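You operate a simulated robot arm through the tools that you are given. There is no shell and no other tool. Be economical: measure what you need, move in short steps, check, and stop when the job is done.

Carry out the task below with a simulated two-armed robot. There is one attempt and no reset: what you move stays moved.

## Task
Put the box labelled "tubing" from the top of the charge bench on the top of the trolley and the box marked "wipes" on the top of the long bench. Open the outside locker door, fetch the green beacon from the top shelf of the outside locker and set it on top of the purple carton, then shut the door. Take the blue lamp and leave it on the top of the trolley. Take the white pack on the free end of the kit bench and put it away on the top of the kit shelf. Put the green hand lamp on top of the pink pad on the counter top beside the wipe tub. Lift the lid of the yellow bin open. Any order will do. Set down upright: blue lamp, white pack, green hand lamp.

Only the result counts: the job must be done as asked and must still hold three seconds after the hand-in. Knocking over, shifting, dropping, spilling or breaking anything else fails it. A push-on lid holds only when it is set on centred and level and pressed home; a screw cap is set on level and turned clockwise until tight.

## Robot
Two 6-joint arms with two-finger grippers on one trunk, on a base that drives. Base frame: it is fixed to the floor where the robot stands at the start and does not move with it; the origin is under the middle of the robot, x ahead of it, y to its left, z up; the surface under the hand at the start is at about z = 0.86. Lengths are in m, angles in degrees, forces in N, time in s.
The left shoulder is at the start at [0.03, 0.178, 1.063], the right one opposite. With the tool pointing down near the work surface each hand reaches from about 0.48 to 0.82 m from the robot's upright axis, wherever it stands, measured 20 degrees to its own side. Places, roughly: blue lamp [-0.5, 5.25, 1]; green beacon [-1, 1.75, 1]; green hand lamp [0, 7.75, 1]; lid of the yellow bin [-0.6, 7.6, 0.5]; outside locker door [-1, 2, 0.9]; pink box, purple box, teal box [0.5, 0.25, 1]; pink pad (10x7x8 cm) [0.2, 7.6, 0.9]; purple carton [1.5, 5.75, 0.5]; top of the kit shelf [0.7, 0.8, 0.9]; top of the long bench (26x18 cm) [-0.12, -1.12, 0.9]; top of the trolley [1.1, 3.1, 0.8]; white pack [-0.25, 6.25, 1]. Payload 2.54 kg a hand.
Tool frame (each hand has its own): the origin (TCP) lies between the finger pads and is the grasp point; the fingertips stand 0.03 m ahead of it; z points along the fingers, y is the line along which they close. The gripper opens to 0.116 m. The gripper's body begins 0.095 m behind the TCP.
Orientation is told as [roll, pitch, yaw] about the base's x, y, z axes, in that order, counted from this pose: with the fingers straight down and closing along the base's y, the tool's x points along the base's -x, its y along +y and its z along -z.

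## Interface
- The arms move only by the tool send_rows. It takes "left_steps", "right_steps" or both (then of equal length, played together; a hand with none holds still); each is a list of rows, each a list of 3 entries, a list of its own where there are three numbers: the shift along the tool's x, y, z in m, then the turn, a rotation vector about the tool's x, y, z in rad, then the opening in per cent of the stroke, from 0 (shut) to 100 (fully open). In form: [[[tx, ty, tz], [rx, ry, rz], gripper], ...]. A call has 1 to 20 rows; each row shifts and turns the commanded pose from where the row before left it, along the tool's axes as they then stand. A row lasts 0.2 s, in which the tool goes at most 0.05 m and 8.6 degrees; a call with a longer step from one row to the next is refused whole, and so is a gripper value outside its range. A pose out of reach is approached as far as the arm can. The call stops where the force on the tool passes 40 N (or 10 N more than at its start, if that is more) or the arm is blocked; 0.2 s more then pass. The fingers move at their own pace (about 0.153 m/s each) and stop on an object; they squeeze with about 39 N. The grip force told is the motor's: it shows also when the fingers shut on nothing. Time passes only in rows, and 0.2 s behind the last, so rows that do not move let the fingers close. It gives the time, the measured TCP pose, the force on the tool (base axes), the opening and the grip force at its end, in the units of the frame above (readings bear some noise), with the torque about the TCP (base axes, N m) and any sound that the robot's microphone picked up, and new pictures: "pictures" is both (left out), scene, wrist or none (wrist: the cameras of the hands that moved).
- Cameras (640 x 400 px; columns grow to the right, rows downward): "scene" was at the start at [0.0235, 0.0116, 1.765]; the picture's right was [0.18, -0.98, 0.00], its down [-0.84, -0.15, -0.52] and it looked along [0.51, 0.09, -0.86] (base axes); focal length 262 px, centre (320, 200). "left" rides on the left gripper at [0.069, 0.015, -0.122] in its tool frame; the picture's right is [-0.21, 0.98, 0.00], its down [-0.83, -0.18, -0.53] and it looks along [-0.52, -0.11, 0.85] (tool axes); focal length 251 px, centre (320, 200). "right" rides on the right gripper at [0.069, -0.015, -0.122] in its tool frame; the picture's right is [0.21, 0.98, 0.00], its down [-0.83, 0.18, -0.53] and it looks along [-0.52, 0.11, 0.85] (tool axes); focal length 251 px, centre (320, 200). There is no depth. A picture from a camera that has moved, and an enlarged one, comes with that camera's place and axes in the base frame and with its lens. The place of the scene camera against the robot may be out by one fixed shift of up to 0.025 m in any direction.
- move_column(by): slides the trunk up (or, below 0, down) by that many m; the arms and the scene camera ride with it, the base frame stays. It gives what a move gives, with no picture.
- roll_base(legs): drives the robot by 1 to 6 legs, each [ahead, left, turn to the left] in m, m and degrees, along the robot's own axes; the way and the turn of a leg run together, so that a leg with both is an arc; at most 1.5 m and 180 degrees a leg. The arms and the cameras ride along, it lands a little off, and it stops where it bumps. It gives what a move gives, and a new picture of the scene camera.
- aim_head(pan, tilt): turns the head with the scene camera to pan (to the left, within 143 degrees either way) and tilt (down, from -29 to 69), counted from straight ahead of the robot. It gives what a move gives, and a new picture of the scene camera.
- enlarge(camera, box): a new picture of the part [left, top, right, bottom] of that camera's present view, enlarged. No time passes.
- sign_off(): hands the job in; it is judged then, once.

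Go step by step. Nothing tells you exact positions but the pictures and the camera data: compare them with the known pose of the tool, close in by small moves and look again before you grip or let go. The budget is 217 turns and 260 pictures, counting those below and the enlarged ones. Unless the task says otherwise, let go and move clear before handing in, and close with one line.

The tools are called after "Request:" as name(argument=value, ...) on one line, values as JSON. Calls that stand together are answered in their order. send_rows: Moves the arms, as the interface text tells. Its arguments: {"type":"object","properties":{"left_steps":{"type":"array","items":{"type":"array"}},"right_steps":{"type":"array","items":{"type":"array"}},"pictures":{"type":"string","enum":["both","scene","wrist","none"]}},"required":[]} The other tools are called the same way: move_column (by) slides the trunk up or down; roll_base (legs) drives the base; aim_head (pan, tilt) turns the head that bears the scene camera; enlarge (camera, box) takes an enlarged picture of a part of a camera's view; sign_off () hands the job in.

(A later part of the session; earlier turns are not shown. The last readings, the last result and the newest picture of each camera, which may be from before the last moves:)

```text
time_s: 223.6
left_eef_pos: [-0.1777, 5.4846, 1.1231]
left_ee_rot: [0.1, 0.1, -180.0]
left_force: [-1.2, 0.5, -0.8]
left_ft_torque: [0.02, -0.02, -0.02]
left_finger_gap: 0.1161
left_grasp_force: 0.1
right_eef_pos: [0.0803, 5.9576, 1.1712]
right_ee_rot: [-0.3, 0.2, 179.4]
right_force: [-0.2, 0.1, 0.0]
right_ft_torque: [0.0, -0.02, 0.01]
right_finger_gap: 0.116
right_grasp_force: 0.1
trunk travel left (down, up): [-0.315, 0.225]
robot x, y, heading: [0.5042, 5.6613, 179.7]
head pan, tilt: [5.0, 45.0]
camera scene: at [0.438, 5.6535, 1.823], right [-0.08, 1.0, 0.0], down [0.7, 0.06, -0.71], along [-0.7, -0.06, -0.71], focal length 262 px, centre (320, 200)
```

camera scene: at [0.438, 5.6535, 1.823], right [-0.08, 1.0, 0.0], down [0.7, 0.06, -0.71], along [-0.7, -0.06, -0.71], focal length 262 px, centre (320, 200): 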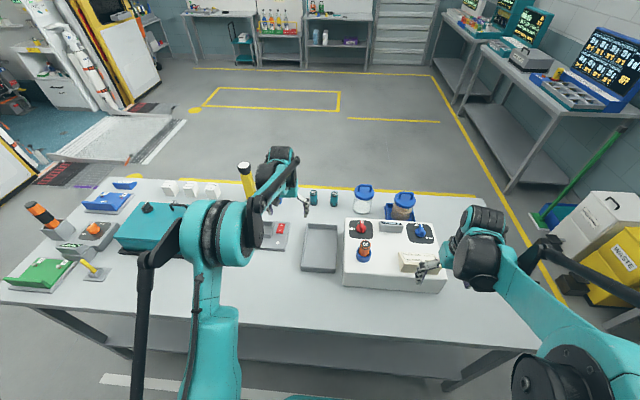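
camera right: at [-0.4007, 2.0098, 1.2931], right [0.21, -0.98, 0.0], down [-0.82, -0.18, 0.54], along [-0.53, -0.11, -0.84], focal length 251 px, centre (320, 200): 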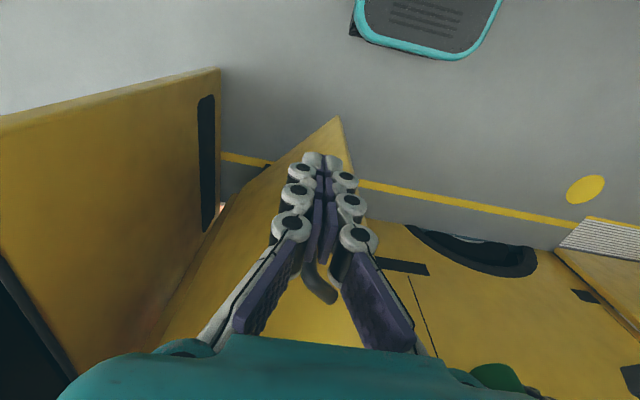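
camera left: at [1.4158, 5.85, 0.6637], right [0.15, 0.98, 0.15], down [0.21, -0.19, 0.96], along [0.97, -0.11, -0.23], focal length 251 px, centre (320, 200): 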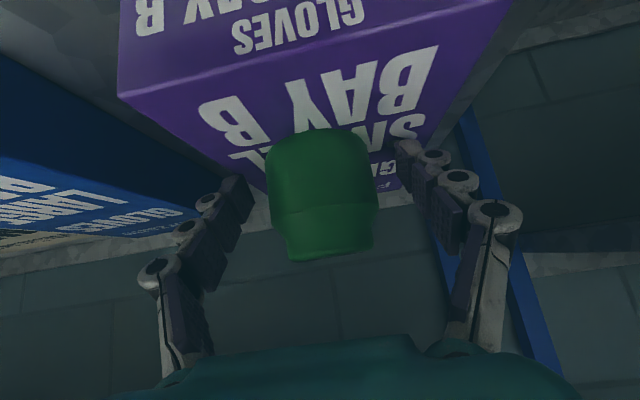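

Request:
send_rows(left_steps=[[[0.045, 0, 0], [0, 0, 0], 100], [[0.045, 0, 0], [0, 0, 0], 100], [[0.045, 0.01, 0], [0, 0, 0], 100], [[0.045, 0.01, 0], [0, 0, 0], 100], [[0.045, 0.01, 0], [0, 0, 0], 100], [[0.045, 0.01, 0], [0, 0, 0], 100]], pictures="none")

Request:
aim_head(pan=20, tilt=40)

Request:
aim_head(pan=-35, tilt=30)

```text
time_s: 224.9
left_eef_pos: [0.0943, 5.445, 1.1204]
left_ee_rot: [0.2, -0.1, -180.0]
left_force: [0.3, 0.5, 0.8]
left_ft_torque: [-0.03, 0.08, 0.0]
left_finger_gap: 0.1159
left_grasp_force: 0.1
right_eef_pos: [0.0816, 5.9564, 1.1712]
right_ee_rot: [-0.3, 0.1, 179.5]
right_force: [0.4, 0.0, -0.2]
right_ft_torque: [-0.02, 0.03, 0.02]
right_finger_gap: 0.1158
right_grasp_force: 0.0
trunk travel left (down, up): [-0.315, 0.225]
robot x, y, heading: [0.5031, 5.6599, 179.5]
head pan, tilt: [5.0, 45.0]
```

```text
time_s: 225.7
left_eef_pos: [0.091, 5.4448, 1.1199]
left_ee_rot: [0.2, 0.0, -180.0]
left_force: [-0.7, 0.0, -0.2]
left_ft_torque: [-0.01, 0.0, 0.01]
left_finger_gap: 0.1157
left_grasp_force: 0.0
right_eef_pos: [0.0786, 5.9576, 1.1716]
right_ee_rot: [-0.3, 0.3, 179.4]
right_force: [-0.6, 0.2, 0.3]
right_ft_torque: [-0.01, -0.05, 0.05]
right_finger_gap: 0.1159
right_grasp_force: 0.1
trunk travel left (down, up): [-0.315, 0.225]
robot x, y, heading: [0.5031, 5.664, 179.6]
head pan, tilt: [20.0, 40.0]
camera scene: at [0.4387, 5.6317, 1.8302], right [-0.34, 0.94, 0.0], down [0.61, 0.22, -0.77], along [-0.72, -0.26, -0.64], focal length 262 px, centre (320, 200)
```

scene: 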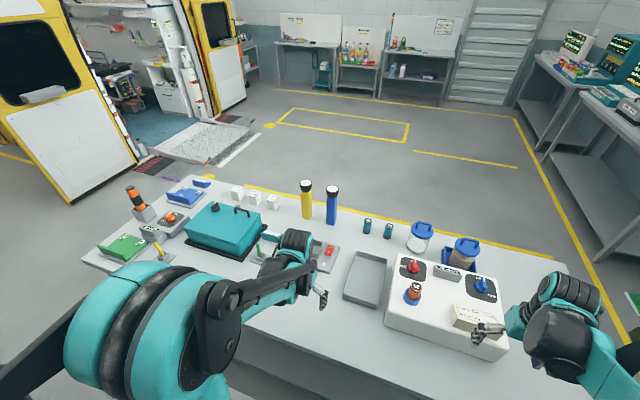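

```text
time_s: 227.0
left_eef_pos: [0.093, 5.445, 1.1207]
left_ee_rot: [0.2, -0.1, -180.0]
left_force: [0.1, -0.6, -0.1]
left_ft_torque: [0.0, -0.01, 0.01]
left_finger_gap: 0.1159
left_grasp_force: 0.0
right_eef_pos: [0.0792, 5.9573, 1.1712]
right_ee_rot: [-0.3, 0.2, 179.4]
right_force: [0.8, -0.4, -0.1]
right_ft_torque: [0.04, 0.0, 0.01]
right_finger_gap: 0.1159
right_grasp_force: 0.0
trunk travel left (down, up): [-0.315, 0.225]
robot x, y, heading: [0.5027, 5.6604, 179.6]
head pan, tilt: [-35.0, 30.0]
camera scene: at [0.4452, 5.7124, 1.8456], right [0.58, 0.82, 0.0], down [0.41, -0.29, -0.87], along [-0.71, 0.5, -0.5], focal length 262 px, centre (320, 200)
```

scene: 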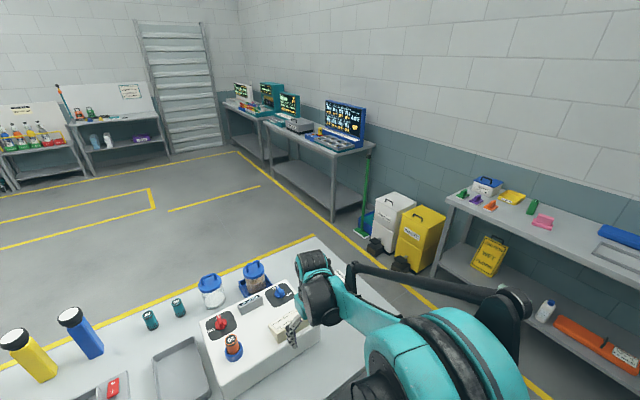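

Request:
send_rows(right_steps=[[[0.045, -0.01, 0], [0, 0, 0], 100], [[0.045, -0.01, 0], [0, 0, 0], 100], [[0.02, -0.03, 0], [0, 0, 0], 100], [[0, -0.04, 0], [0, 0, 0], 100], [[0, -0.04, 0], [0, 0, 0], 100]], pictures="scene")

```text
time_s: 228.2
left_eef_pos: [0.0914, 5.4462, 1.1204]
left_ee_rot: [0.3, 0.0, -179.9]
left_force: [0.2, -1.1, 0.5]
left_ft_torque: [-0.05, -0.02, -0.03]
left_finger_gap: 0.1163
left_grasp_force: 0.1
right_eef_pos: [0.194, 6.0859, 1.1732]
right_ee_rot: [-0.2, 0.2, 179.4]
right_force: [-0.3, -0.4, 0.3]
right_ft_torque: [0.0, 0.0, 0.02]
right_finger_gap: 0.1161
right_grasp_force: 0.1
trunk travel left (down, up): [-0.315, 0.225]
robot x, y, heading: [0.5012, 5.6607, 179.8]
head pan, tilt: [-35.0, 30.0]
camera scene: at [0.4444, 5.7145, 1.8455], right [0.58, 0.82, 0.0], down [0.41, -0.29, -0.87], along [-0.71, 0.5, -0.5], focal length 262 px, centre (320, 200)
```

scene: 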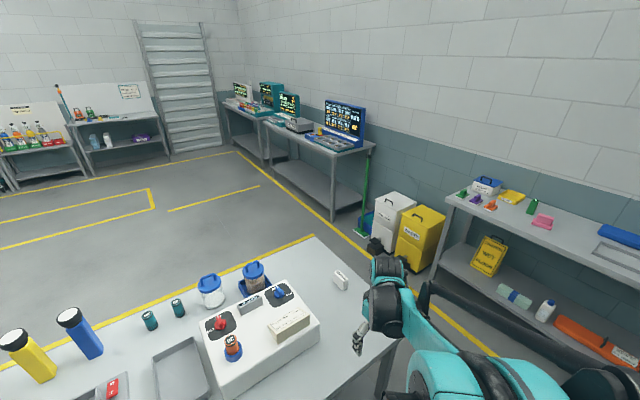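

Request:
enlarge(camera="scene", box=[260, 240, 400, 330])

Request:
enlarge(camera="scene", box=[0, 260, 220, 400])

```text
4.44 times, centred on (330, 285) of scene
camera zoom: at [0.4444, 5.7145, 1.8455], right [0.58, 0.82, 0.0], down [0.41, -0.29, -0.87], along [-0.71, 0.5, -0.5], focal length 1164 px, centre (276, -178)
```

zoom: 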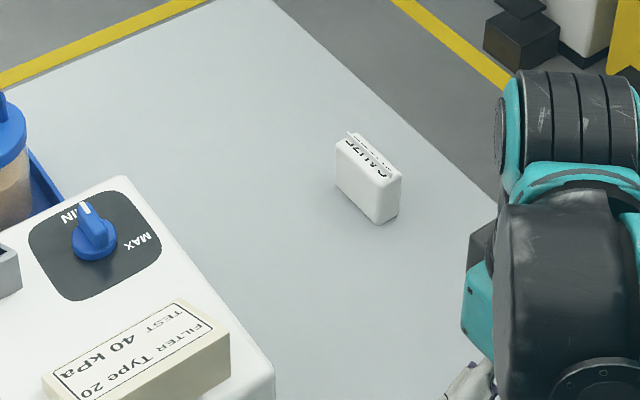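

```text
2.86 times, centred on (110, 330) of scene
camera zoom: at [0.4444, 5.7145, 1.8455], right [0.58, 0.82, 0.0], down [0.41, -0.29, -0.87], along [-0.71, 0.5, -0.5], focal length 748 px, centre (920, -171)
```

zoom: 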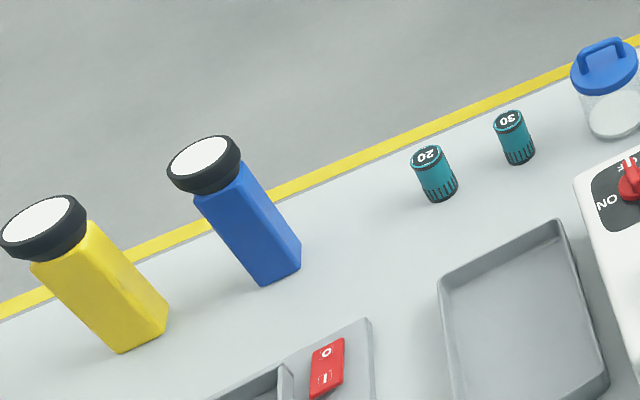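

The white gauze pack stands at about (-0.21, 6.30), and the blue lamp stands at about (-0.50, 5.345) near the far bench edge. I take the pack first with the right hand from this side.

Request:
roll_base(legs=[[0.06, -0.42, 0.3]])

Request:
send_rows(right_steps=[[[-0.04, 0.02, 0], [0, 0, 0], 100], [[-0.04, 0.02, 0], [0, 0, 0], 100], [[-0.04, 0.02, 0], [0, 0, 0], 100], [[-0.04, 0.02, 0], [0, 0, 0], 100], [[-0.03, 0.02, 0.02], [0, 0, 0], 100], [[-0.01, 0.02, 0.02], [0, 0, 0], 100]], pictures="both")

```text
time_s: 230.7
left_eef_pos: [0.0356, 5.8591, 1.1202]
left_ee_rot: [0.3, 0.0, -179.6]
left_force: [0.3, -0.8, -0.4]
left_ft_torque: [-0.01, 0.0, 0.0]
left_finger_gap: 0.1159
left_grasp_force: 0.0
right_eef_pos: [0.1343, 6.4986, 1.1741]
right_ee_rot: [-0.2, 0.3, 179.7]
right_force: [0.3, 0.4, 0.6]
right_ft_torque: [-0.02, -0.02, 0.0]
right_finger_gap: 0.1159
right_grasp_force: 0.0
trunk travel left (down, up): [-0.315, 0.225]
robot x, y, heading: [0.4455, 6.0782, -179.8]
head pan, tilt: [-35.0, 30.0]
camera scene: at [0.3873, 6.1288, 1.8456], right [0.57, 0.82, 0.0], down [0.41, -0.29, -0.87], along [-0.71, 0.5, -0.5], focal length 262 px, centre (320, 200)
```

scene: 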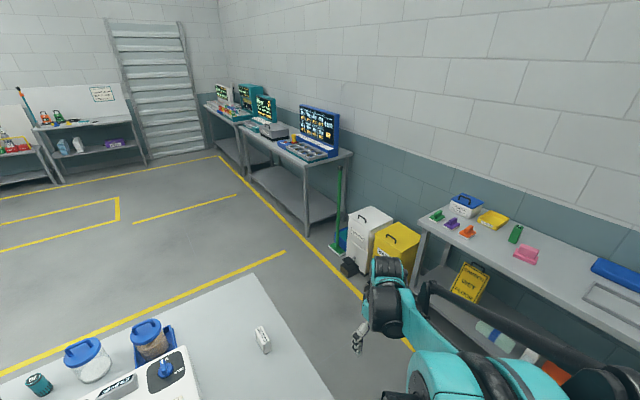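

```text
time_s: 232.1
left_eef_pos: [0.036, 5.8589, 1.1212]
left_ee_rot: [0.3, 0.0, -179.6]
left_force: [-0.3, -0.4, -0.1]
left_ft_torque: [0.01, -0.01, -0.05]
left_finger_gap: 0.1163
left_grasp_force: 0.0
right_eef_pos: [-0.071, 6.3796, 1.1339]
right_ee_rot: [-0.2, 0.2, 179.6]
right_force: [0.4, 0.2, -0.7]
right_ft_torque: [0.02, -0.02, 0.02]
right_finger_gap: 0.1157
right_grasp_force: 0.1
trunk travel left (down, up): [-0.315, 0.225]
robot x, y, heading: [0.4478, 6.0792, -179.9]
head pan, tilt: [-35.0, 30.0]
camera scene: at [0.3864, 6.1273, 1.8456], right [0.57, 0.82, 0.0], down [0.41, -0.29, -0.87], along [-0.71, 0.5, -0.5], focal length 262 px, centre (320, 200)
camera right: at [-0.0017, 6.3928, 1.2563], right [0.21, -0.98, -0.01], down [-0.83, -0.18, 0.53], along [-0.52, -0.11, -0.85], focal length 251 px, centre (320, 200)
```

scene: 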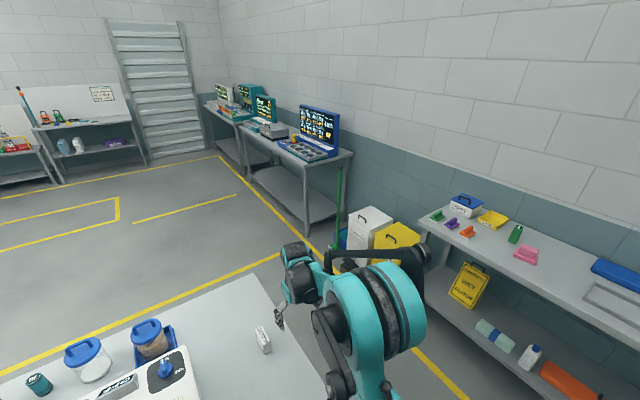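
right: 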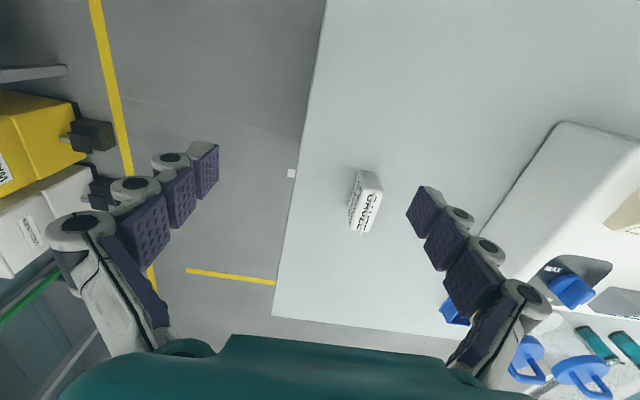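

Request:
enlarge(camera="right", box=[300, 150, 430, 250])

```text
4.00 times, centred on (365, 200) of right
camera zoom: at [-0.0017, 6.3928, 1.2563], right [0.21, -0.98, -0.01], down [-0.83, -0.18, 0.53], along [-0.52, -0.11, -0.85], focal length 1006 px, centre (140, 200)
```

zoom: 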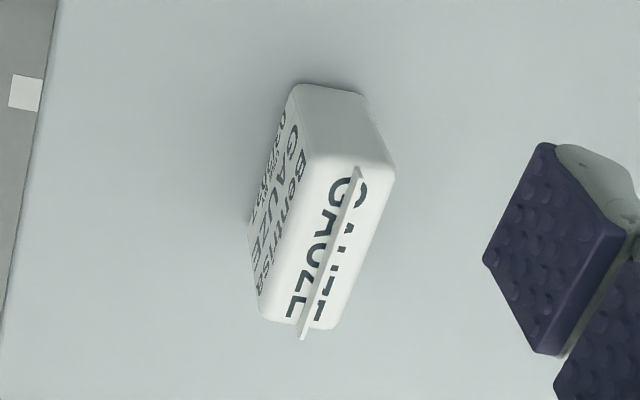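

The pack's centre is at (-0.205, 6.277), with its long side along x, about 3 cm thick, and its top at z≈0.935. I move over it and lower.

Request:
send_rows(right_steps=[[[-0.0335, 0.0257, 0.015], [0, 0, 0], 100], [[-0.0335, 0.0257, 0.015], [0, 0, 0], 100], [[-0.0335, 0.0257, 0.015], [0, 0, 0], 100], [[-0.0335, 0.0257, 0.015], [0, 0, 0], 80], [[0, 0, 0.045], [0, 0, 0], 70], [[0, 0, 0.045], [0, 0, 0], 70]], pictures="wrist")

```text
time_s: 233.5
left_eef_pos: [0.0339, 5.8582, 1.1199]
left_ee_rot: [0.2, 0.1, -179.8]
left_force: [-0.7, -0.1, -0.2]
left_ft_torque: [0.0, -0.03, 0.01]
left_finger_gap: 0.116
left_grasp_force: 0.0
right_eef_pos: [-0.2043, 6.2806, 0.9789]
right_ee_rot: [-0.3, 0.2, 179.7]
right_force: [0.4, 0.0, -0.7]
right_ft_torque: [0.0, -0.05, -0.01]
right_finger_gap: 0.0811
right_grasp_force: 0.0
trunk travel left (down, up): [-0.315, 0.225]
robot x, y, heading: [0.4469, 6.0755, -180.1]
head pan, tilt: [-35.0, 30.0]
camera right: at [-0.1356, 6.2947, 1.1022], right [0.21, -0.98, 0.0], down [-0.83, -0.18, 0.53], along [-0.52, -0.11, -0.85], focal length 251 px, centre (320, 200)
```

right: 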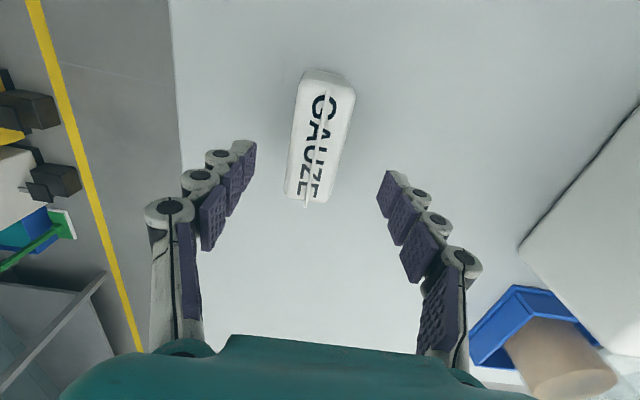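

Request:
send_rows(right_steps=[[[0.008, 0, 0.03], [0, 0, 0], 70], [[0, 0, 0.028], [0, 0, 0], 70], [[0, 0, 0], [0, 0, 0], 30], [[0, 0, 0], [0, 0, 0], 5], [[0, 0, 0], [0, 0, 0], 5], [[0, 0, 0], [0, 0, 0], 5]], pictures="wrist")

```text
time_s: 234.3
left_eef_pos: [0.0379, 5.8556, 1.1215]
left_ee_rot: [0.1, -0.3, -179.6]
left_force: [-0.8, -0.4, 0.8]
left_ft_torque: [0.02, 0.0, 0.01]
left_finger_gap: 0.1162
left_grasp_force: 0.0
right_eef_pos: [-0.1913, 6.2747, 0.9296]
right_ee_rot: [0.0, -0.2, 179.7]
right_force: [-0.9, -7.5, 46.4]
right_ft_torque: [-0.66, -0.07, -0.19]
right_finger_gap: 0.0483
right_grasp_force: 10.4
trunk travel left (down, up): [-0.315, 0.225]
robot x, y, heading: [0.4476, 6.0753, -179.7]
head pan, tilt: [-35.0, 30.0]
stopped in row 3 (right hand): the force on the tool passed its limit at 49 N (the readings are from after the stop); the commanded pose is now the measured one
camera right: at [-0.1223, 6.2887, 1.0513], right [0.21, -0.98, 0.0], down [-0.82, -0.18, 0.54], along [-0.52, -0.11, -0.84], focal length 251 px, centre (320, 200)
```

right: 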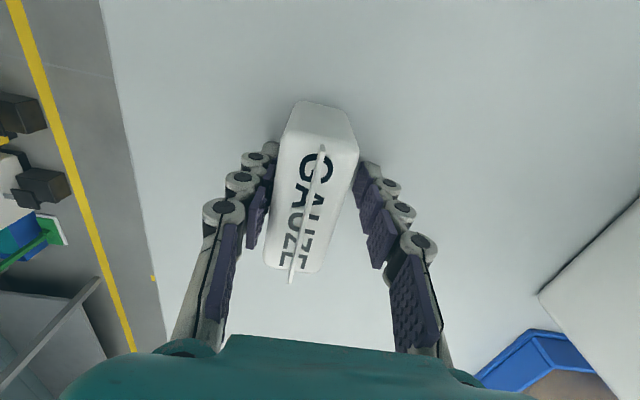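

Request:
send_rows(right_steps=[[[0, 0, -0.008], [0, 0, 0], 40], [[0, 0, 0], [0, 0, 0], 20], [[0, 0, 0], [0, 0, 0], 5], [[0, 0, 0], [0, 0, 0], 5], [[0, 0, 0], [0, 0, 0], 5]], pictures="wrist")

```text
time_s: 235.5
left_eef_pos: [0.034, 5.8585, 1.1207]
left_ee_rot: [0.2, -0.1, -179.8]
left_force: [0.1, 0.4, 0.2]
left_ft_torque: [-0.03, 0.01, -0.01]
left_finger_gap: 0.1158
left_grasp_force: 0.0
right_eef_pos: [-0.1949, 6.2785, 0.9329]
right_ee_rot: [0.0, 0.0, 179.7]
right_force: [-0.4, -0.1, 0.2]
right_ft_torque: [0.0, 0.01, -0.04]
right_finger_gap: 0.0302
right_grasp_force: 38.9
trunk travel left (down, up): [-0.315, 0.225]
robot x, y, heading: [0.4479, 6.0765, -180.0]
head pan, tilt: [-35.0, 30.0]
camera right: at [-0.125, 6.2916, 1.0549], right [0.21, -0.98, 0.0], down [-0.83, -0.18, 0.53], along [-0.52, -0.11, -0.85], focal length 251 px, centre (320, 200)
```

right: 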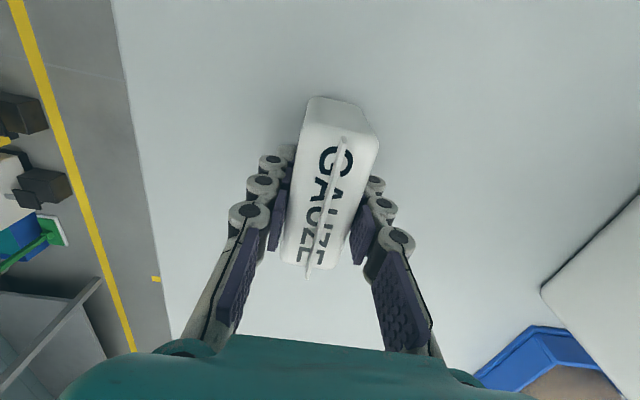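

The pack is gripped. I lift it, then do the hand-lamp and bin jobs nearby with the free left hand, so I drive towards the far counter.

Request:
send_rows(right_steps=[[[0, 0, -0.045], [0, 0, 0], 5], [[0, 0, -0.045], [0, 0, 0], 5], [[0, 0, -0.045], [0, 0, 0], 5], [[0, 0, -0.045], [0, 0, 0], 5], [[0, 0, -0.045], [0, 0, 0], 5], [[0.045, 0, 0], [0, 0, 0], 5], [[0.045, 0, 0], [0, 0, 0], 5], [[0.045, 0, 0], [0, 0, 0], 5], [[0.045, 0, 0], [0, 0, 0], 5]], pictures="none")

Request:
roll_base(legs=[[-0.1, 0, 0], [0, 0, -90], [0.4, 0, 0]])

Request:
aim_head(pan=15, tilt=40)

```text
time_s: 237.5
left_eef_pos: [0.037, 5.8579, 1.1218]
left_ee_rot: [0.2, -0.2, -179.7]
left_force: [1.2, 0.1, 0.2]
left_ft_torque: [-0.03, 0.06, -0.03]
left_finger_gap: 0.1163
left_grasp_force: 0.1
right_eef_pos: [-0.0122, 6.2746, 1.1572]
right_ee_rot: [0.0, -0.1, 179.7]
right_force: [1.0, -0.6, 0.5]
right_ft_torque: [0.0, 0.06, 0.0]
right_finger_gap: 0.0305
right_grasp_force: 39.3
trunk travel left (down, up): [-0.315, 0.225]
robot x, y, heading: [0.4449, 6.0781, -179.8]
head pan, tilt: [-35.0, 30.0]
```

```text
time_s: 244.6
left_eef_pos: [0.3344, 6.8981, 1.1195]
left_ee_rot: [0.1, 0.1, 89.7]
left_force: [-0.5, 0.3, 0.0]
left_ft_torque: [-0.01, 0.01, -0.02]
left_finger_gap: 0.116
left_grasp_force: 0.1
right_eef_pos: [0.7516, 6.9425, 1.1565]
right_ee_rot: [0.0, -0.1, 89.2]
right_force: [-0.2, 0.1, -0.1]
right_ft_torque: [-0.02, 0.0, -0.05]
right_finger_gap: 0.0304
right_grasp_force: 39.4
trunk travel left (down, up): [-0.315, 0.225]
robot x, y, heading: [0.5495, 6.4836, 89.9]
head pan, tilt: [-35.0, 30.0]
camera scene: at [0.5886, 6.5293, 1.8456], right [0.82, -0.58, 0.0], down [-0.29, -0.41, -0.87], along [0.5, 0.71, -0.5], focal length 262 px, centre (320, 200)
```

scene: 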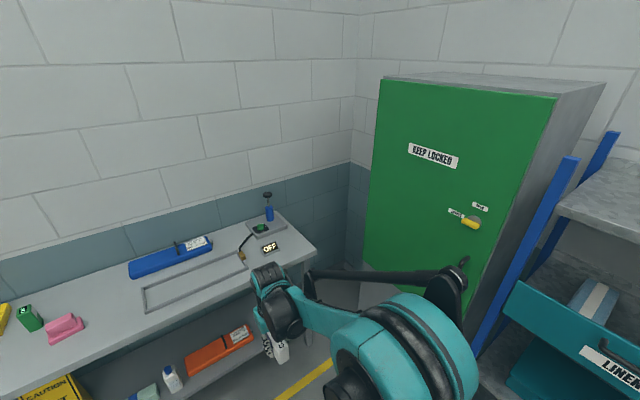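

```text
time_s: 245.8
left_eef_pos: [0.3361, 6.8972, 1.1206]
left_ee_rot: [0.3, 0.0, 89.8]
left_force: [-0.9, -0.3, 0.1]
left_ft_torque: [0.02, 0.0, -0.01]
left_finger_gap: 0.116
left_grasp_force: 0.0
right_eef_pos: [0.7514, 6.9427, 1.1566]
right_ee_rot: [0.0, -0.1, 89.2]
right_force: [0.2, 0.0, -0.9]
right_ft_torque: [-0.01, 0.0, 0.01]
right_finger_gap: 0.0307
right_grasp_force: 39.4
trunk travel left (down, up): [-0.315, 0.225]
robot x, y, heading: [0.5514, 6.4876, 89.6]
head pan, tilt: [15.0, 40.0]
camera scene: at [0.5148, 6.5371, 1.8303], right [0.97, 0.25, 0.0], down [0.16, -0.62, -0.77], along [-0.19, 0.74, -0.64], focal length 262 px, centre (320, 200)
```

scene: 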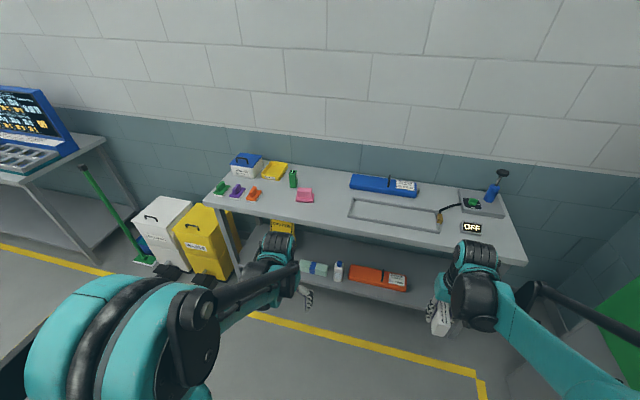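

Request:
enlarge(camera="scene", box=[200, 140, 340, 220])

Request:
enlarge(camera="scene", box=[110, 170, 270, 290])

```text
4.57 times, centred on (270, 180) of scene
camera zoom: at [0.5148, 6.5371, 1.8303], right [0.97, 0.25, 0.0], down [0.16, -0.62, -0.77], along [-0.19, 0.74, -0.64], focal length 1197 px, centre (549, 291)
```

zoom: 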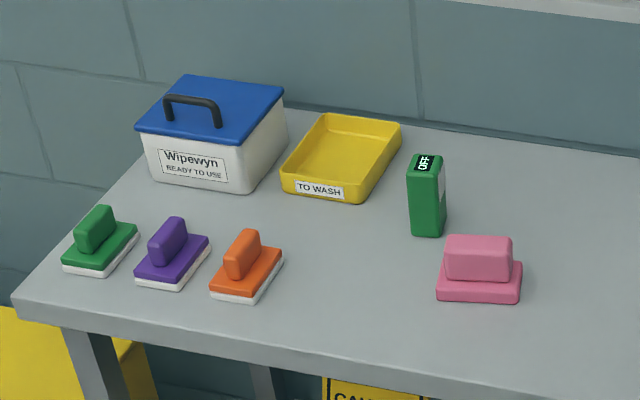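

```text
3.33 times, centred on (190, 230) of scene
camera zoom: at [0.5148, 6.5371, 1.8303], right [0.97, 0.25, 0.0], down [0.16, -0.62, -0.77], along [-0.19, 0.74, -0.64], focal length 873 px, centre (753, 100)
```

zoom: 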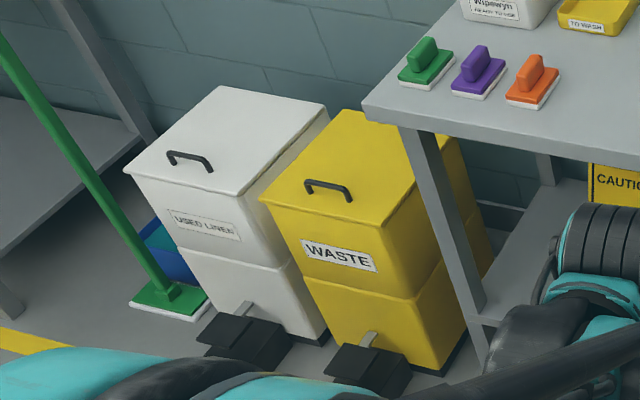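

The green hand lamp stands at about (0.055, 7.70) and the pink pad at about (0.16, 7.59). The yellow bin's lid has a front handle. I drive to the counter.

Request:
roll_base(legs=[[0.57, 0, 0], [0, 0.27, 0]])

Request:
enlarge(camera="left", box=[0, 0, 640, 400])

```text
time_s: 250.6
left_eef_pos: [0.0686, 7.4809, 1.1191]
left_ee_rot: [0.2, 0.0, 89.4]
left_force: [-0.8, 0.8, 0.1]
left_ft_torque: [-0.02, 0.0, 0.02]
left_finger_gap: 0.1161
left_grasp_force: 0.0
right_eef_pos: [0.4857, 7.5229, 1.1557]
right_ee_rot: [0.0, -0.1, 88.8]
right_force: [-0.2, 0.8, 0.2]
right_ft_torque: [0.03, -0.02, 0.01]
right_finger_gap: 0.0305
right_grasp_force: 39.2
trunk travel left (down, up): [-0.315, 0.225]
robot x, y, heading: [0.2829, 7.0658, 89.4]
head pan, tilt: [15.0, 40.0]
camera scene: at [0.2456, 7.1193, 1.8302], right [0.97, 0.25, 0.0], down [0.16, -0.62, -0.77], along [-0.19, 0.74, -0.64], focal length 262 px, centre (320, 200)
```

scene: 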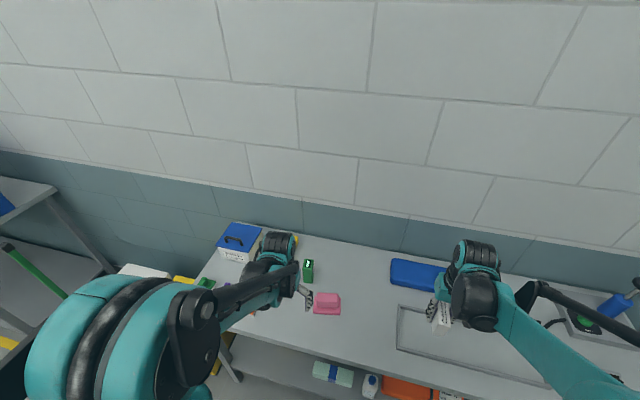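

```text
1.00 times, centred on (320, 200) of left (not enlarged: the box is as wide or as high as the picture)
camera zoom: at [0.0526, 7.4113, 1.2421], right [-0.97, 0.22, 0.0], down [0.19, 0.82, 0.53], along [0.12, 0.52, -0.85], focal length 251 px, centre (320, 200)
```

zoom: 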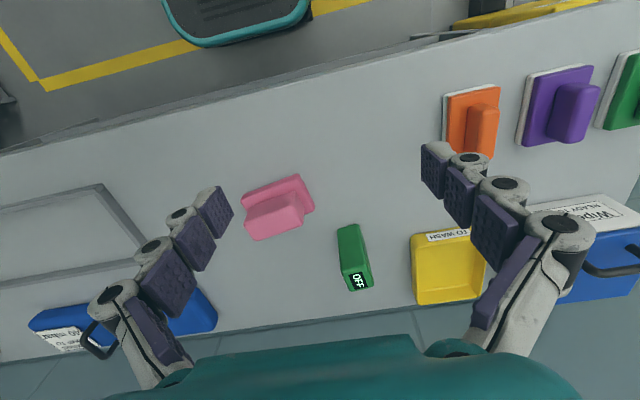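

Request:
enlarge(camera="left", box=[230, 160, 390, 300])

```text
2.86 times, centred on (310, 230) of left
camera zoom: at [0.0526, 7.4113, 1.2421], right [-0.97, 0.22, 0.0], down [0.19, 0.82, 0.53], along [0.12, 0.52, -0.85], focal length 718 px, centre (349, 114)
```

zoom: 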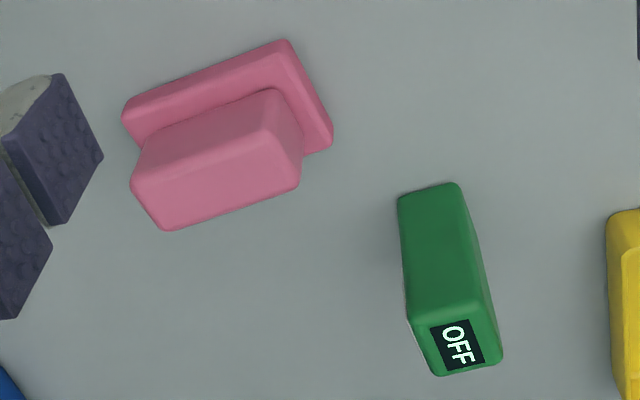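

Request:
send_rows(left_steps=[[[-0.0385, 0, 0.0115], [0, 0, 0], 100], [[-0.0385, 0, 0.0115], [0, 0, 0], 100], [[-0.0385, 0, 0.0115], [0, 0, 0], 80], [[-0.0385, 0, 0.0115], [0, 0, 0], 70], [[-0.0385, 0.001, 0.0115], [0, 0, 0], 70], [[-0.0385, 0.001, 0.0115], [0, 0, 0], 70]], pictures="wrist")

Request:
enlarge(camera="left", box=[160, 0, 400, 150])

```text
time_s: 252.0
left_eef_pos: [0.0672, 7.7119, 1.0521]
left_ee_rot: [0.3, 0.0, 89.5]
left_force: [0.9, 0.1, 0.0]
left_ft_torque: [-0.03, -0.01, 0.02]
left_finger_gap: 0.0811
left_grasp_force: 0.1
right_eef_pos: [0.4856, 7.5258, 1.1555]
right_ee_rot: [0.0, 0.1, 88.8]
right_force: [0.0, 1.0, -0.9]
right_ft_torque: [0.0, -0.01, 0.03]
right_finger_gap: 0.0303
right_grasp_force: 38.7
trunk travel left (down, up): [-0.315, 0.225]
robot x, y, heading: [0.2784, 7.063, 89.4]
head pan, tilt: [15.0, 40.0]
camera left: at [0.0517, 7.6425, 1.173], right [-0.97, 0.22, 0.0], down [0.19, 0.82, 0.53], along [0.12, 0.52, -0.85], focal length 251 px, centre (320, 200)
```

left: 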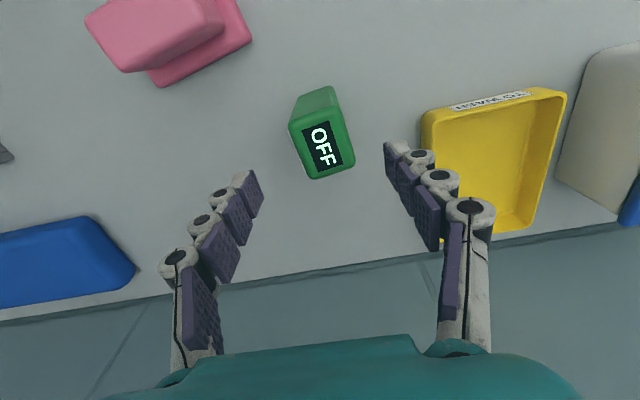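

```text
2.67 times, centred on (280, 75) of left
camera zoom: at [0.0517, 7.6425, 1.173], right [-0.97, 0.22, 0.0], down [0.19, 0.82, 0.53], along [0.12, 0.52, -0.85], focal length 670 px, centre (427, 533)
```

zoom: 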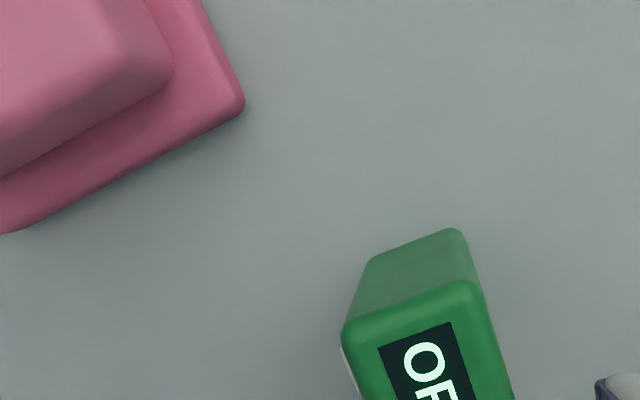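

Request:
send_rows(left_steps=[[[0, 0.002, 0.04], [0, 0, 0], 70], [[0, 0, 0.04], [0, 0, 0], 70], [[0, 0, 0.025], [0, 0, 0], 70], [[0, 0, 0], [0, 0, 0], 40], [[0, 0, 0], [0, 0, 0], 10], [[0, 0, 0], [0, 0, 0], 10], [[0, 0, 0], [0, 0, 0], 10]], pictures="wrist")

```text
time_s: 253.6
left_eef_pos: [0.0663, 7.7112, 0.9467]
left_ee_rot: [0.1, 0.0, 89.5]
left_force: [-0.1, 0.9, 0.1]
left_ft_torque: [0.0, -0.02, -0.01]
left_finger_gap: 0.0389
left_grasp_force: 39.2
right_eef_pos: [0.485, 7.523, 1.1565]
right_ee_rot: [0.0, 0.0, 88.7]
right_force: [0.3, 0.6, -0.3]
right_ft_torque: [-0.03, -0.01, 0.02]
right_finger_gap: 0.0304
right_grasp_force: 38.8
trunk travel left (down, up): [-0.315, 0.225]
robot x, y, heading: [0.2832, 7.0656, 89.4]
head pan, tilt: [15.0, 40.0]
camera left: at [0.0502, 7.6424, 1.069], right [-0.97, 0.22, 0.0], down [0.19, 0.82, 0.53], along [0.12, 0.52, -0.85], focal length 251 px, centre (320, 200)
```

left: 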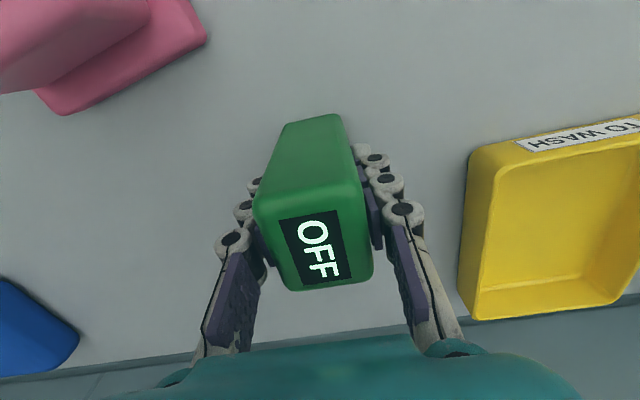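

Gripped. The pad's centre is at (0.163, 7.602). I lift the lamp and carry it over the pad.

Request:
send_rows(left_steps=[[[0, 0, -0.045], [0, 0, 0], 10], [[0, 0, -0.045], [0, 0, 0], 10], [[0, 0, -0.045], [0, 0, 0], 10], [[0, 0, -0.015], [0, 0, 0], 10], [[0.036, -0.0322, 0], [0, 0, 0], 10], [[0.036, -0.0322, 0], [0, 0, 0], 10], [[0.036, -0.0322, 0], [0, 0, -0.07], 10]], pictures="both")

Request:
enlarge(camera="scene", box=[220, 220, 400, 340])

```text
time_s: 255.2
left_eef_pos: [0.1673, 7.6017, 1.0946]
left_ee_rot: [0.3, -0.2, 93.5]
left_force: [0.8, 1.0, -2.8]
left_ft_torque: [0.03, -0.01, -0.01]
left_finger_gap: 0.039
left_grasp_force: 39.5
right_eef_pos: [0.4859, 7.5231, 1.1558]
right_ee_rot: [0.0, -0.1, 88.9]
right_force: [0.7, 0.4, -0.9]
right_ft_torque: [0.03, 0.05, 0.01]
right_finger_gap: 0.0304
right_grasp_force: 39.4
trunk travel left (down, up): [-0.315, 0.225]
robot x, y, heading: [0.2819, 7.0672, 89.3]
head pan, tilt: [15.0, 40.0]
camera scene: at [0.2482, 7.1178, 1.8303], right [0.97, 0.25, 0.0], down [0.16, -0.62, -0.77], along [-0.19, 0.74, -0.64], focal length 262 px, centre (320, 200)
camera left: at [0.1558, 7.5317, 1.216], right [-0.99, 0.15, 0.01], down [0.13, 0.83, 0.53], along [0.08, 0.53, -0.85], focal length 251 px, centre (320, 200)
```

scene: 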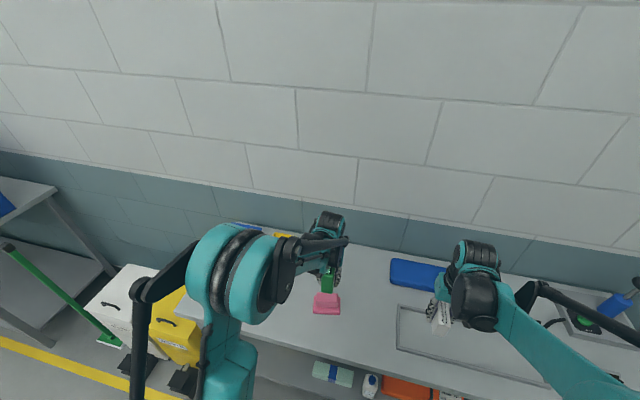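
left: 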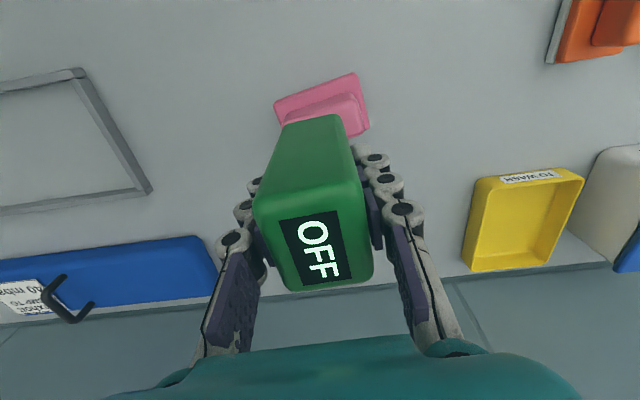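

```text
3.33 times, centred on (310, 280) of scene
camera zoom: at [0.2482, 7.1178, 1.8303], right [0.97, 0.25, 0.0], down [0.16, -0.62, -0.77], along [-0.19, 0.74, -0.64], focal length 873 px, centre (353, -67)
```

zoom: 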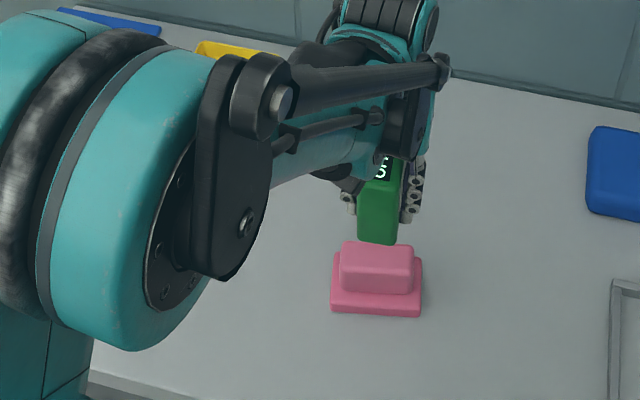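

Request:
send_rows(left_steps=[[[-0.002, 0.004, 0.03], [0, 0, 0], 10], [[0, 0, 0.024], [0, 0, 0], 10], [[0, 0, 0.005], [0, 0, 0], 10], [[0, 0, 0.004], [0, 0, 0], 10], [[0, 0, 0.003], [0, 0, 0], 10], [[0, 0, 0.003], [0, 0, 0], 10], [[0, 0, 0.003], [0, 0, 0], 10], [[0, 0, 0.003], [0, 0, 0], 10]], pictures="wrist")

Request:
enlarge(camera="scene", box=[260, 240, 380, 340])

```text
time_s: 257.0
left_eef_pos: [0.1588, 7.6035, 1.021]
left_ee_rot: [0.3, 0.0, 93.4]
left_force: [-0.9, 0.0, -2.8]
left_ft_torque: [0.02, 0.02, -0.01]
left_finger_gap: 0.0389
left_grasp_force: 38.9
right_eef_pos: [0.4851, 7.5235, 1.1561]
right_ee_rot: [0.0, 0.1, 88.8]
right_force: [-0.4, 0.8, -0.1]
right_ft_torque: [0.04, -0.01, 0.02]
right_finger_gap: 0.0304
right_grasp_force: 38.6
trunk travel left (down, up): [-0.315, 0.225]
robot x, y, heading: [0.2821, 7.0648, 89.3]
head pan, tilt: [15.0, 40.0]
camera left: at [0.1481, 7.5339, 1.1424], right [-0.99, 0.16, 0.0], down [0.13, 0.84, 0.53], along [0.08, 0.53, -0.85], focal length 251 px, centre (320, 200)
```

left: 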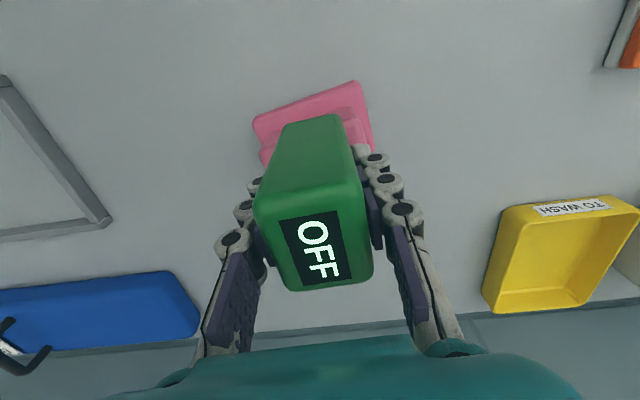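

```text
4.00 times, centred on (320, 290) of scene
camera zoom: at [0.2465, 7.1196, 1.8302], right [0.97, 0.25, 0.0], down [0.16, -0.62, -0.77], along [-0.19, 0.74, -0.64], focal length 1048 px, centre (320, -160)
```

zoom: 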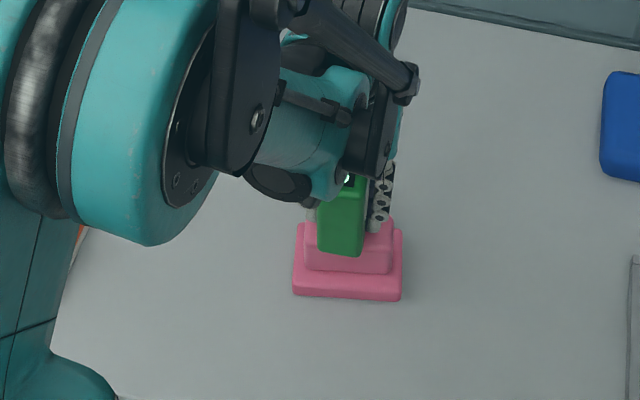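

Request:
send_rows(left_steps=[[[0, -0.004, 0], [0, 0, 0], 10], [[0, 0, 0.003], [0, 0, 0], 10], [[0, 0, 0.003], [0, 0, 0], 10], [[0, 0, 0.003], [0, 0, 0], 10], [[0, 0, 0.003], [0, 0, 0], 10], [[0, 0, 0.003], [0, 0, 0], 10], [[0, 0, 0.003], [0, 0, 0], 10]], pictures="none")

Request:
enlarge(camera="scene", box=[260, 240, 380, 340])

```text
time_s: 258.6
left_eef_pos: [0.1638, 7.6026, 1.0048]
left_ee_rot: [0.1, -0.2, 93.5]
left_force: [3.1, 0.3, 32.4]
left_ft_torque: [-0.02, -0.14, -0.01]
left_finger_gap: 0.0392
left_grasp_force: 38.2
right_eef_pos: [0.4874, 7.5216, 1.1569]
right_ee_rot: [0.0, -0.2, 88.9]
right_force: [-1.3, -0.3, -0.8]
right_ft_torque: [0.03, -0.02, -0.01]
right_finger_gap: 0.0304
right_grasp_force: 38.1
trunk travel left (down, up): [-0.315, 0.225]
robot x, y, heading: [0.2773, 7.0634, 89.4]
head pan, tilt: [15.0, 40.0]
```

```text
4.00 times, centred on (320, 290) of scene
camera zoom: at [0.248, 7.1155, 1.8305], right [0.97, 0.25, 0.0], down [0.16, -0.62, -0.77], along [-0.19, 0.74, -0.64], focal length 1048 px, centre (320, -160)
```

zoom: 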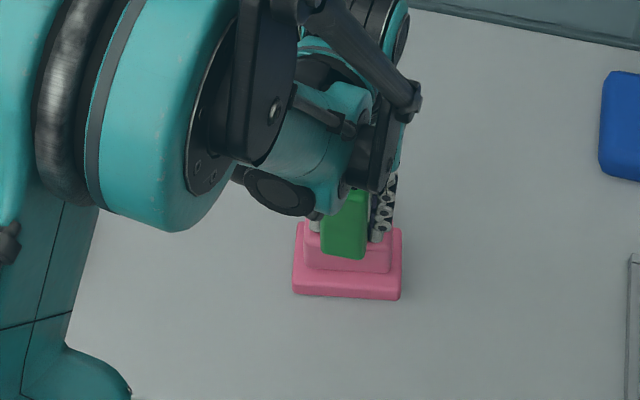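

Request:
enlarge(camera="scene", box=[310, 280, 370, 320])

```text
10.00 times, centred on (340, 300) of scene
camera zoom: at [0.248, 7.1155, 1.8305], right [0.97, 0.25, 0.0], down [0.16, -0.62, -0.77], along [-0.19, 0.74, -0.64], focal length 2619 px, centre (120, -800)
```

zoom: 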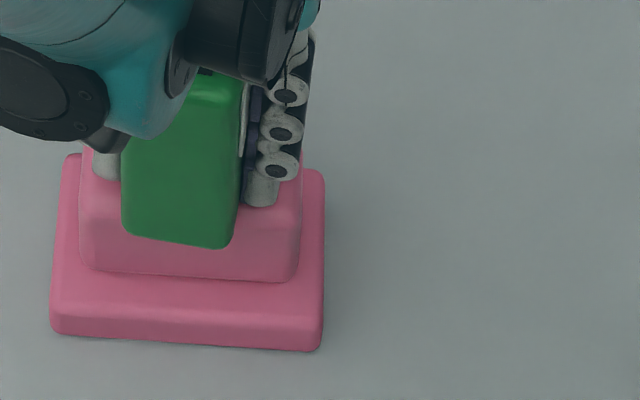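

Request:
send_rows(left_steps=[[[0, 0, -0.005], [0, 0, 0], 10], [[-0.005, 0, 0], [0, 0, 0], 10], [[0, 0, 0.003], [0, 0, 0], 10], [[0, 0, 0.0015], [0, 0, 0], 10]], pictures="none")

Request:
enlarge(camera="scene", box=[310, 280, 370, 320])

```text
time_s: 259.6
left_eef_pos: [0.1629, 7.6112, 1.0045]
left_ee_rot: [0.2, -0.2, 93.6]
left_force: [0.8, 2.9, 15.3]
left_ft_torque: [0.01, 0.0, 0.0]
left_finger_gap: 0.039
left_grasp_force: 39.0
right_eef_pos: [0.4857, 7.5231, 1.1555]
right_ee_rot: [0.0, 0.0, 88.8]
right_force: [0.2, 0.0, 0.1]
right_ft_torque: [-0.01, -0.02, 0.01]
right_finger_gap: 0.0303
right_grasp_force: 38.8
trunk travel left (down, up): [-0.315, 0.225]
robot x, y, heading: [0.2807, 7.067, 89.1]
head pan, tilt: [15.0, 40.0]
```

```text
10.00 times, centred on (340, 300) of scene
camera zoom: at [0.247, 7.1184, 1.8305], right [0.97, 0.25, 0.0], down [0.16, -0.62, -0.77], along [-0.19, 0.74, -0.64], focal length 2619 px, centre (120, -800)
```

zoom: 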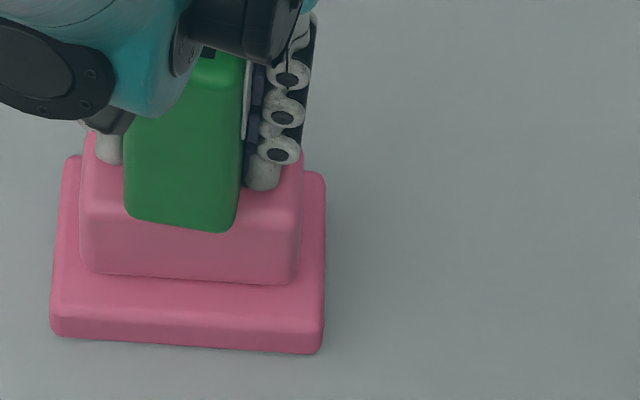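

Request:
send_rows(left_steps=[[[0, 0, 0], [0, 0, 0], 40], [[0, 0, 0], [0, 0, 0], 60], [[0, 0, 0], [0, 0, 0], 60], [[0, 0, -0.03], [0, 0, 0], 60], [[0, 0, -0.045], [0, 0, 0], 60], [[0, 0, -0.045], [0, 0, 0], 60], [[0.045, 0, 0], [0, 0, 0], 60], [[0.045, 0, 0], [0, 0, 0], 60]], pictures="wrist")

Request:
enlarge(camera="scene", box=[280, 250, 370, 320])

```text
time_s: 261.4
left_eef_pos: [0.1685, 7.5185, 1.1231]
left_ee_rot: [0.3, -0.1, 93.4]
left_force: [-0.2, 0.4, 0.1]
left_ft_torque: [0.0, -0.02, 0.01]
left_finger_gap: 0.0694
left_grasp_force: 0.0
right_eef_pos: [0.4864, 7.521, 1.1566]
right_ee_rot: [0.0, -0.2, 88.9]
right_force: [0.2, -0.4, 0.4]
right_ft_torque: [0.03, 0.0, 0.0]
right_finger_gap: 0.0302
right_grasp_force: 39.2
trunk travel left (down, up): [-0.315, 0.225]
robot x, y, heading: [0.284, 7.0716, 89.4]
head pan, tilt: [15.0, 40.0]
camera left: at [0.1572, 7.4488, 1.2451], right [-0.99, 0.16, 0.0], down [0.13, 0.83, 0.53], along [0.08, 0.53, -0.84], focal length 251 px, centre (320, 200)
```

left: 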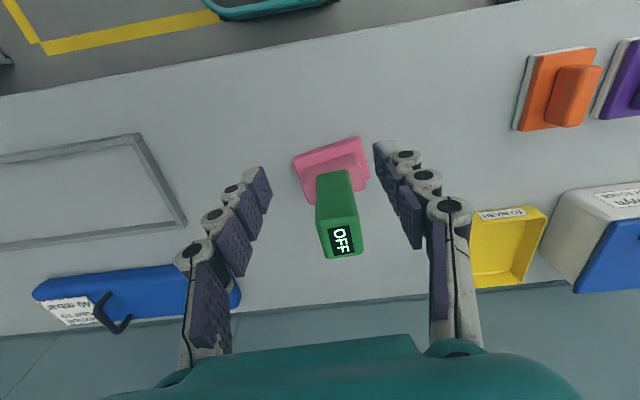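

```text
5.71 times, centred on (325, 285) of scene
camera zoom: at [0.2467, 7.1169, 1.8303], right [0.97, 0.25, 0.0], down [0.16, -0.62, -0.77], along [-0.19, 0.74, -0.64], focal length 1497 px, centre (291, -286)
```

zoom: 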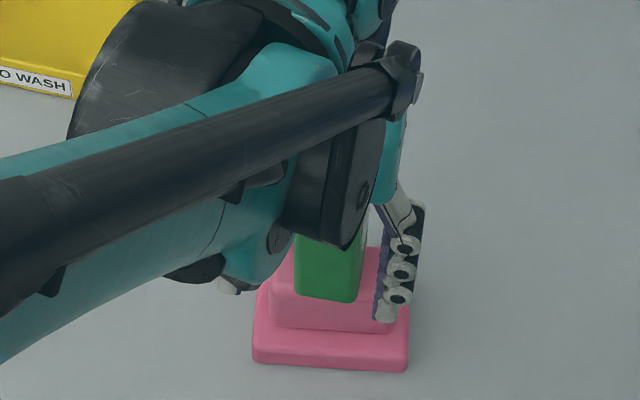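

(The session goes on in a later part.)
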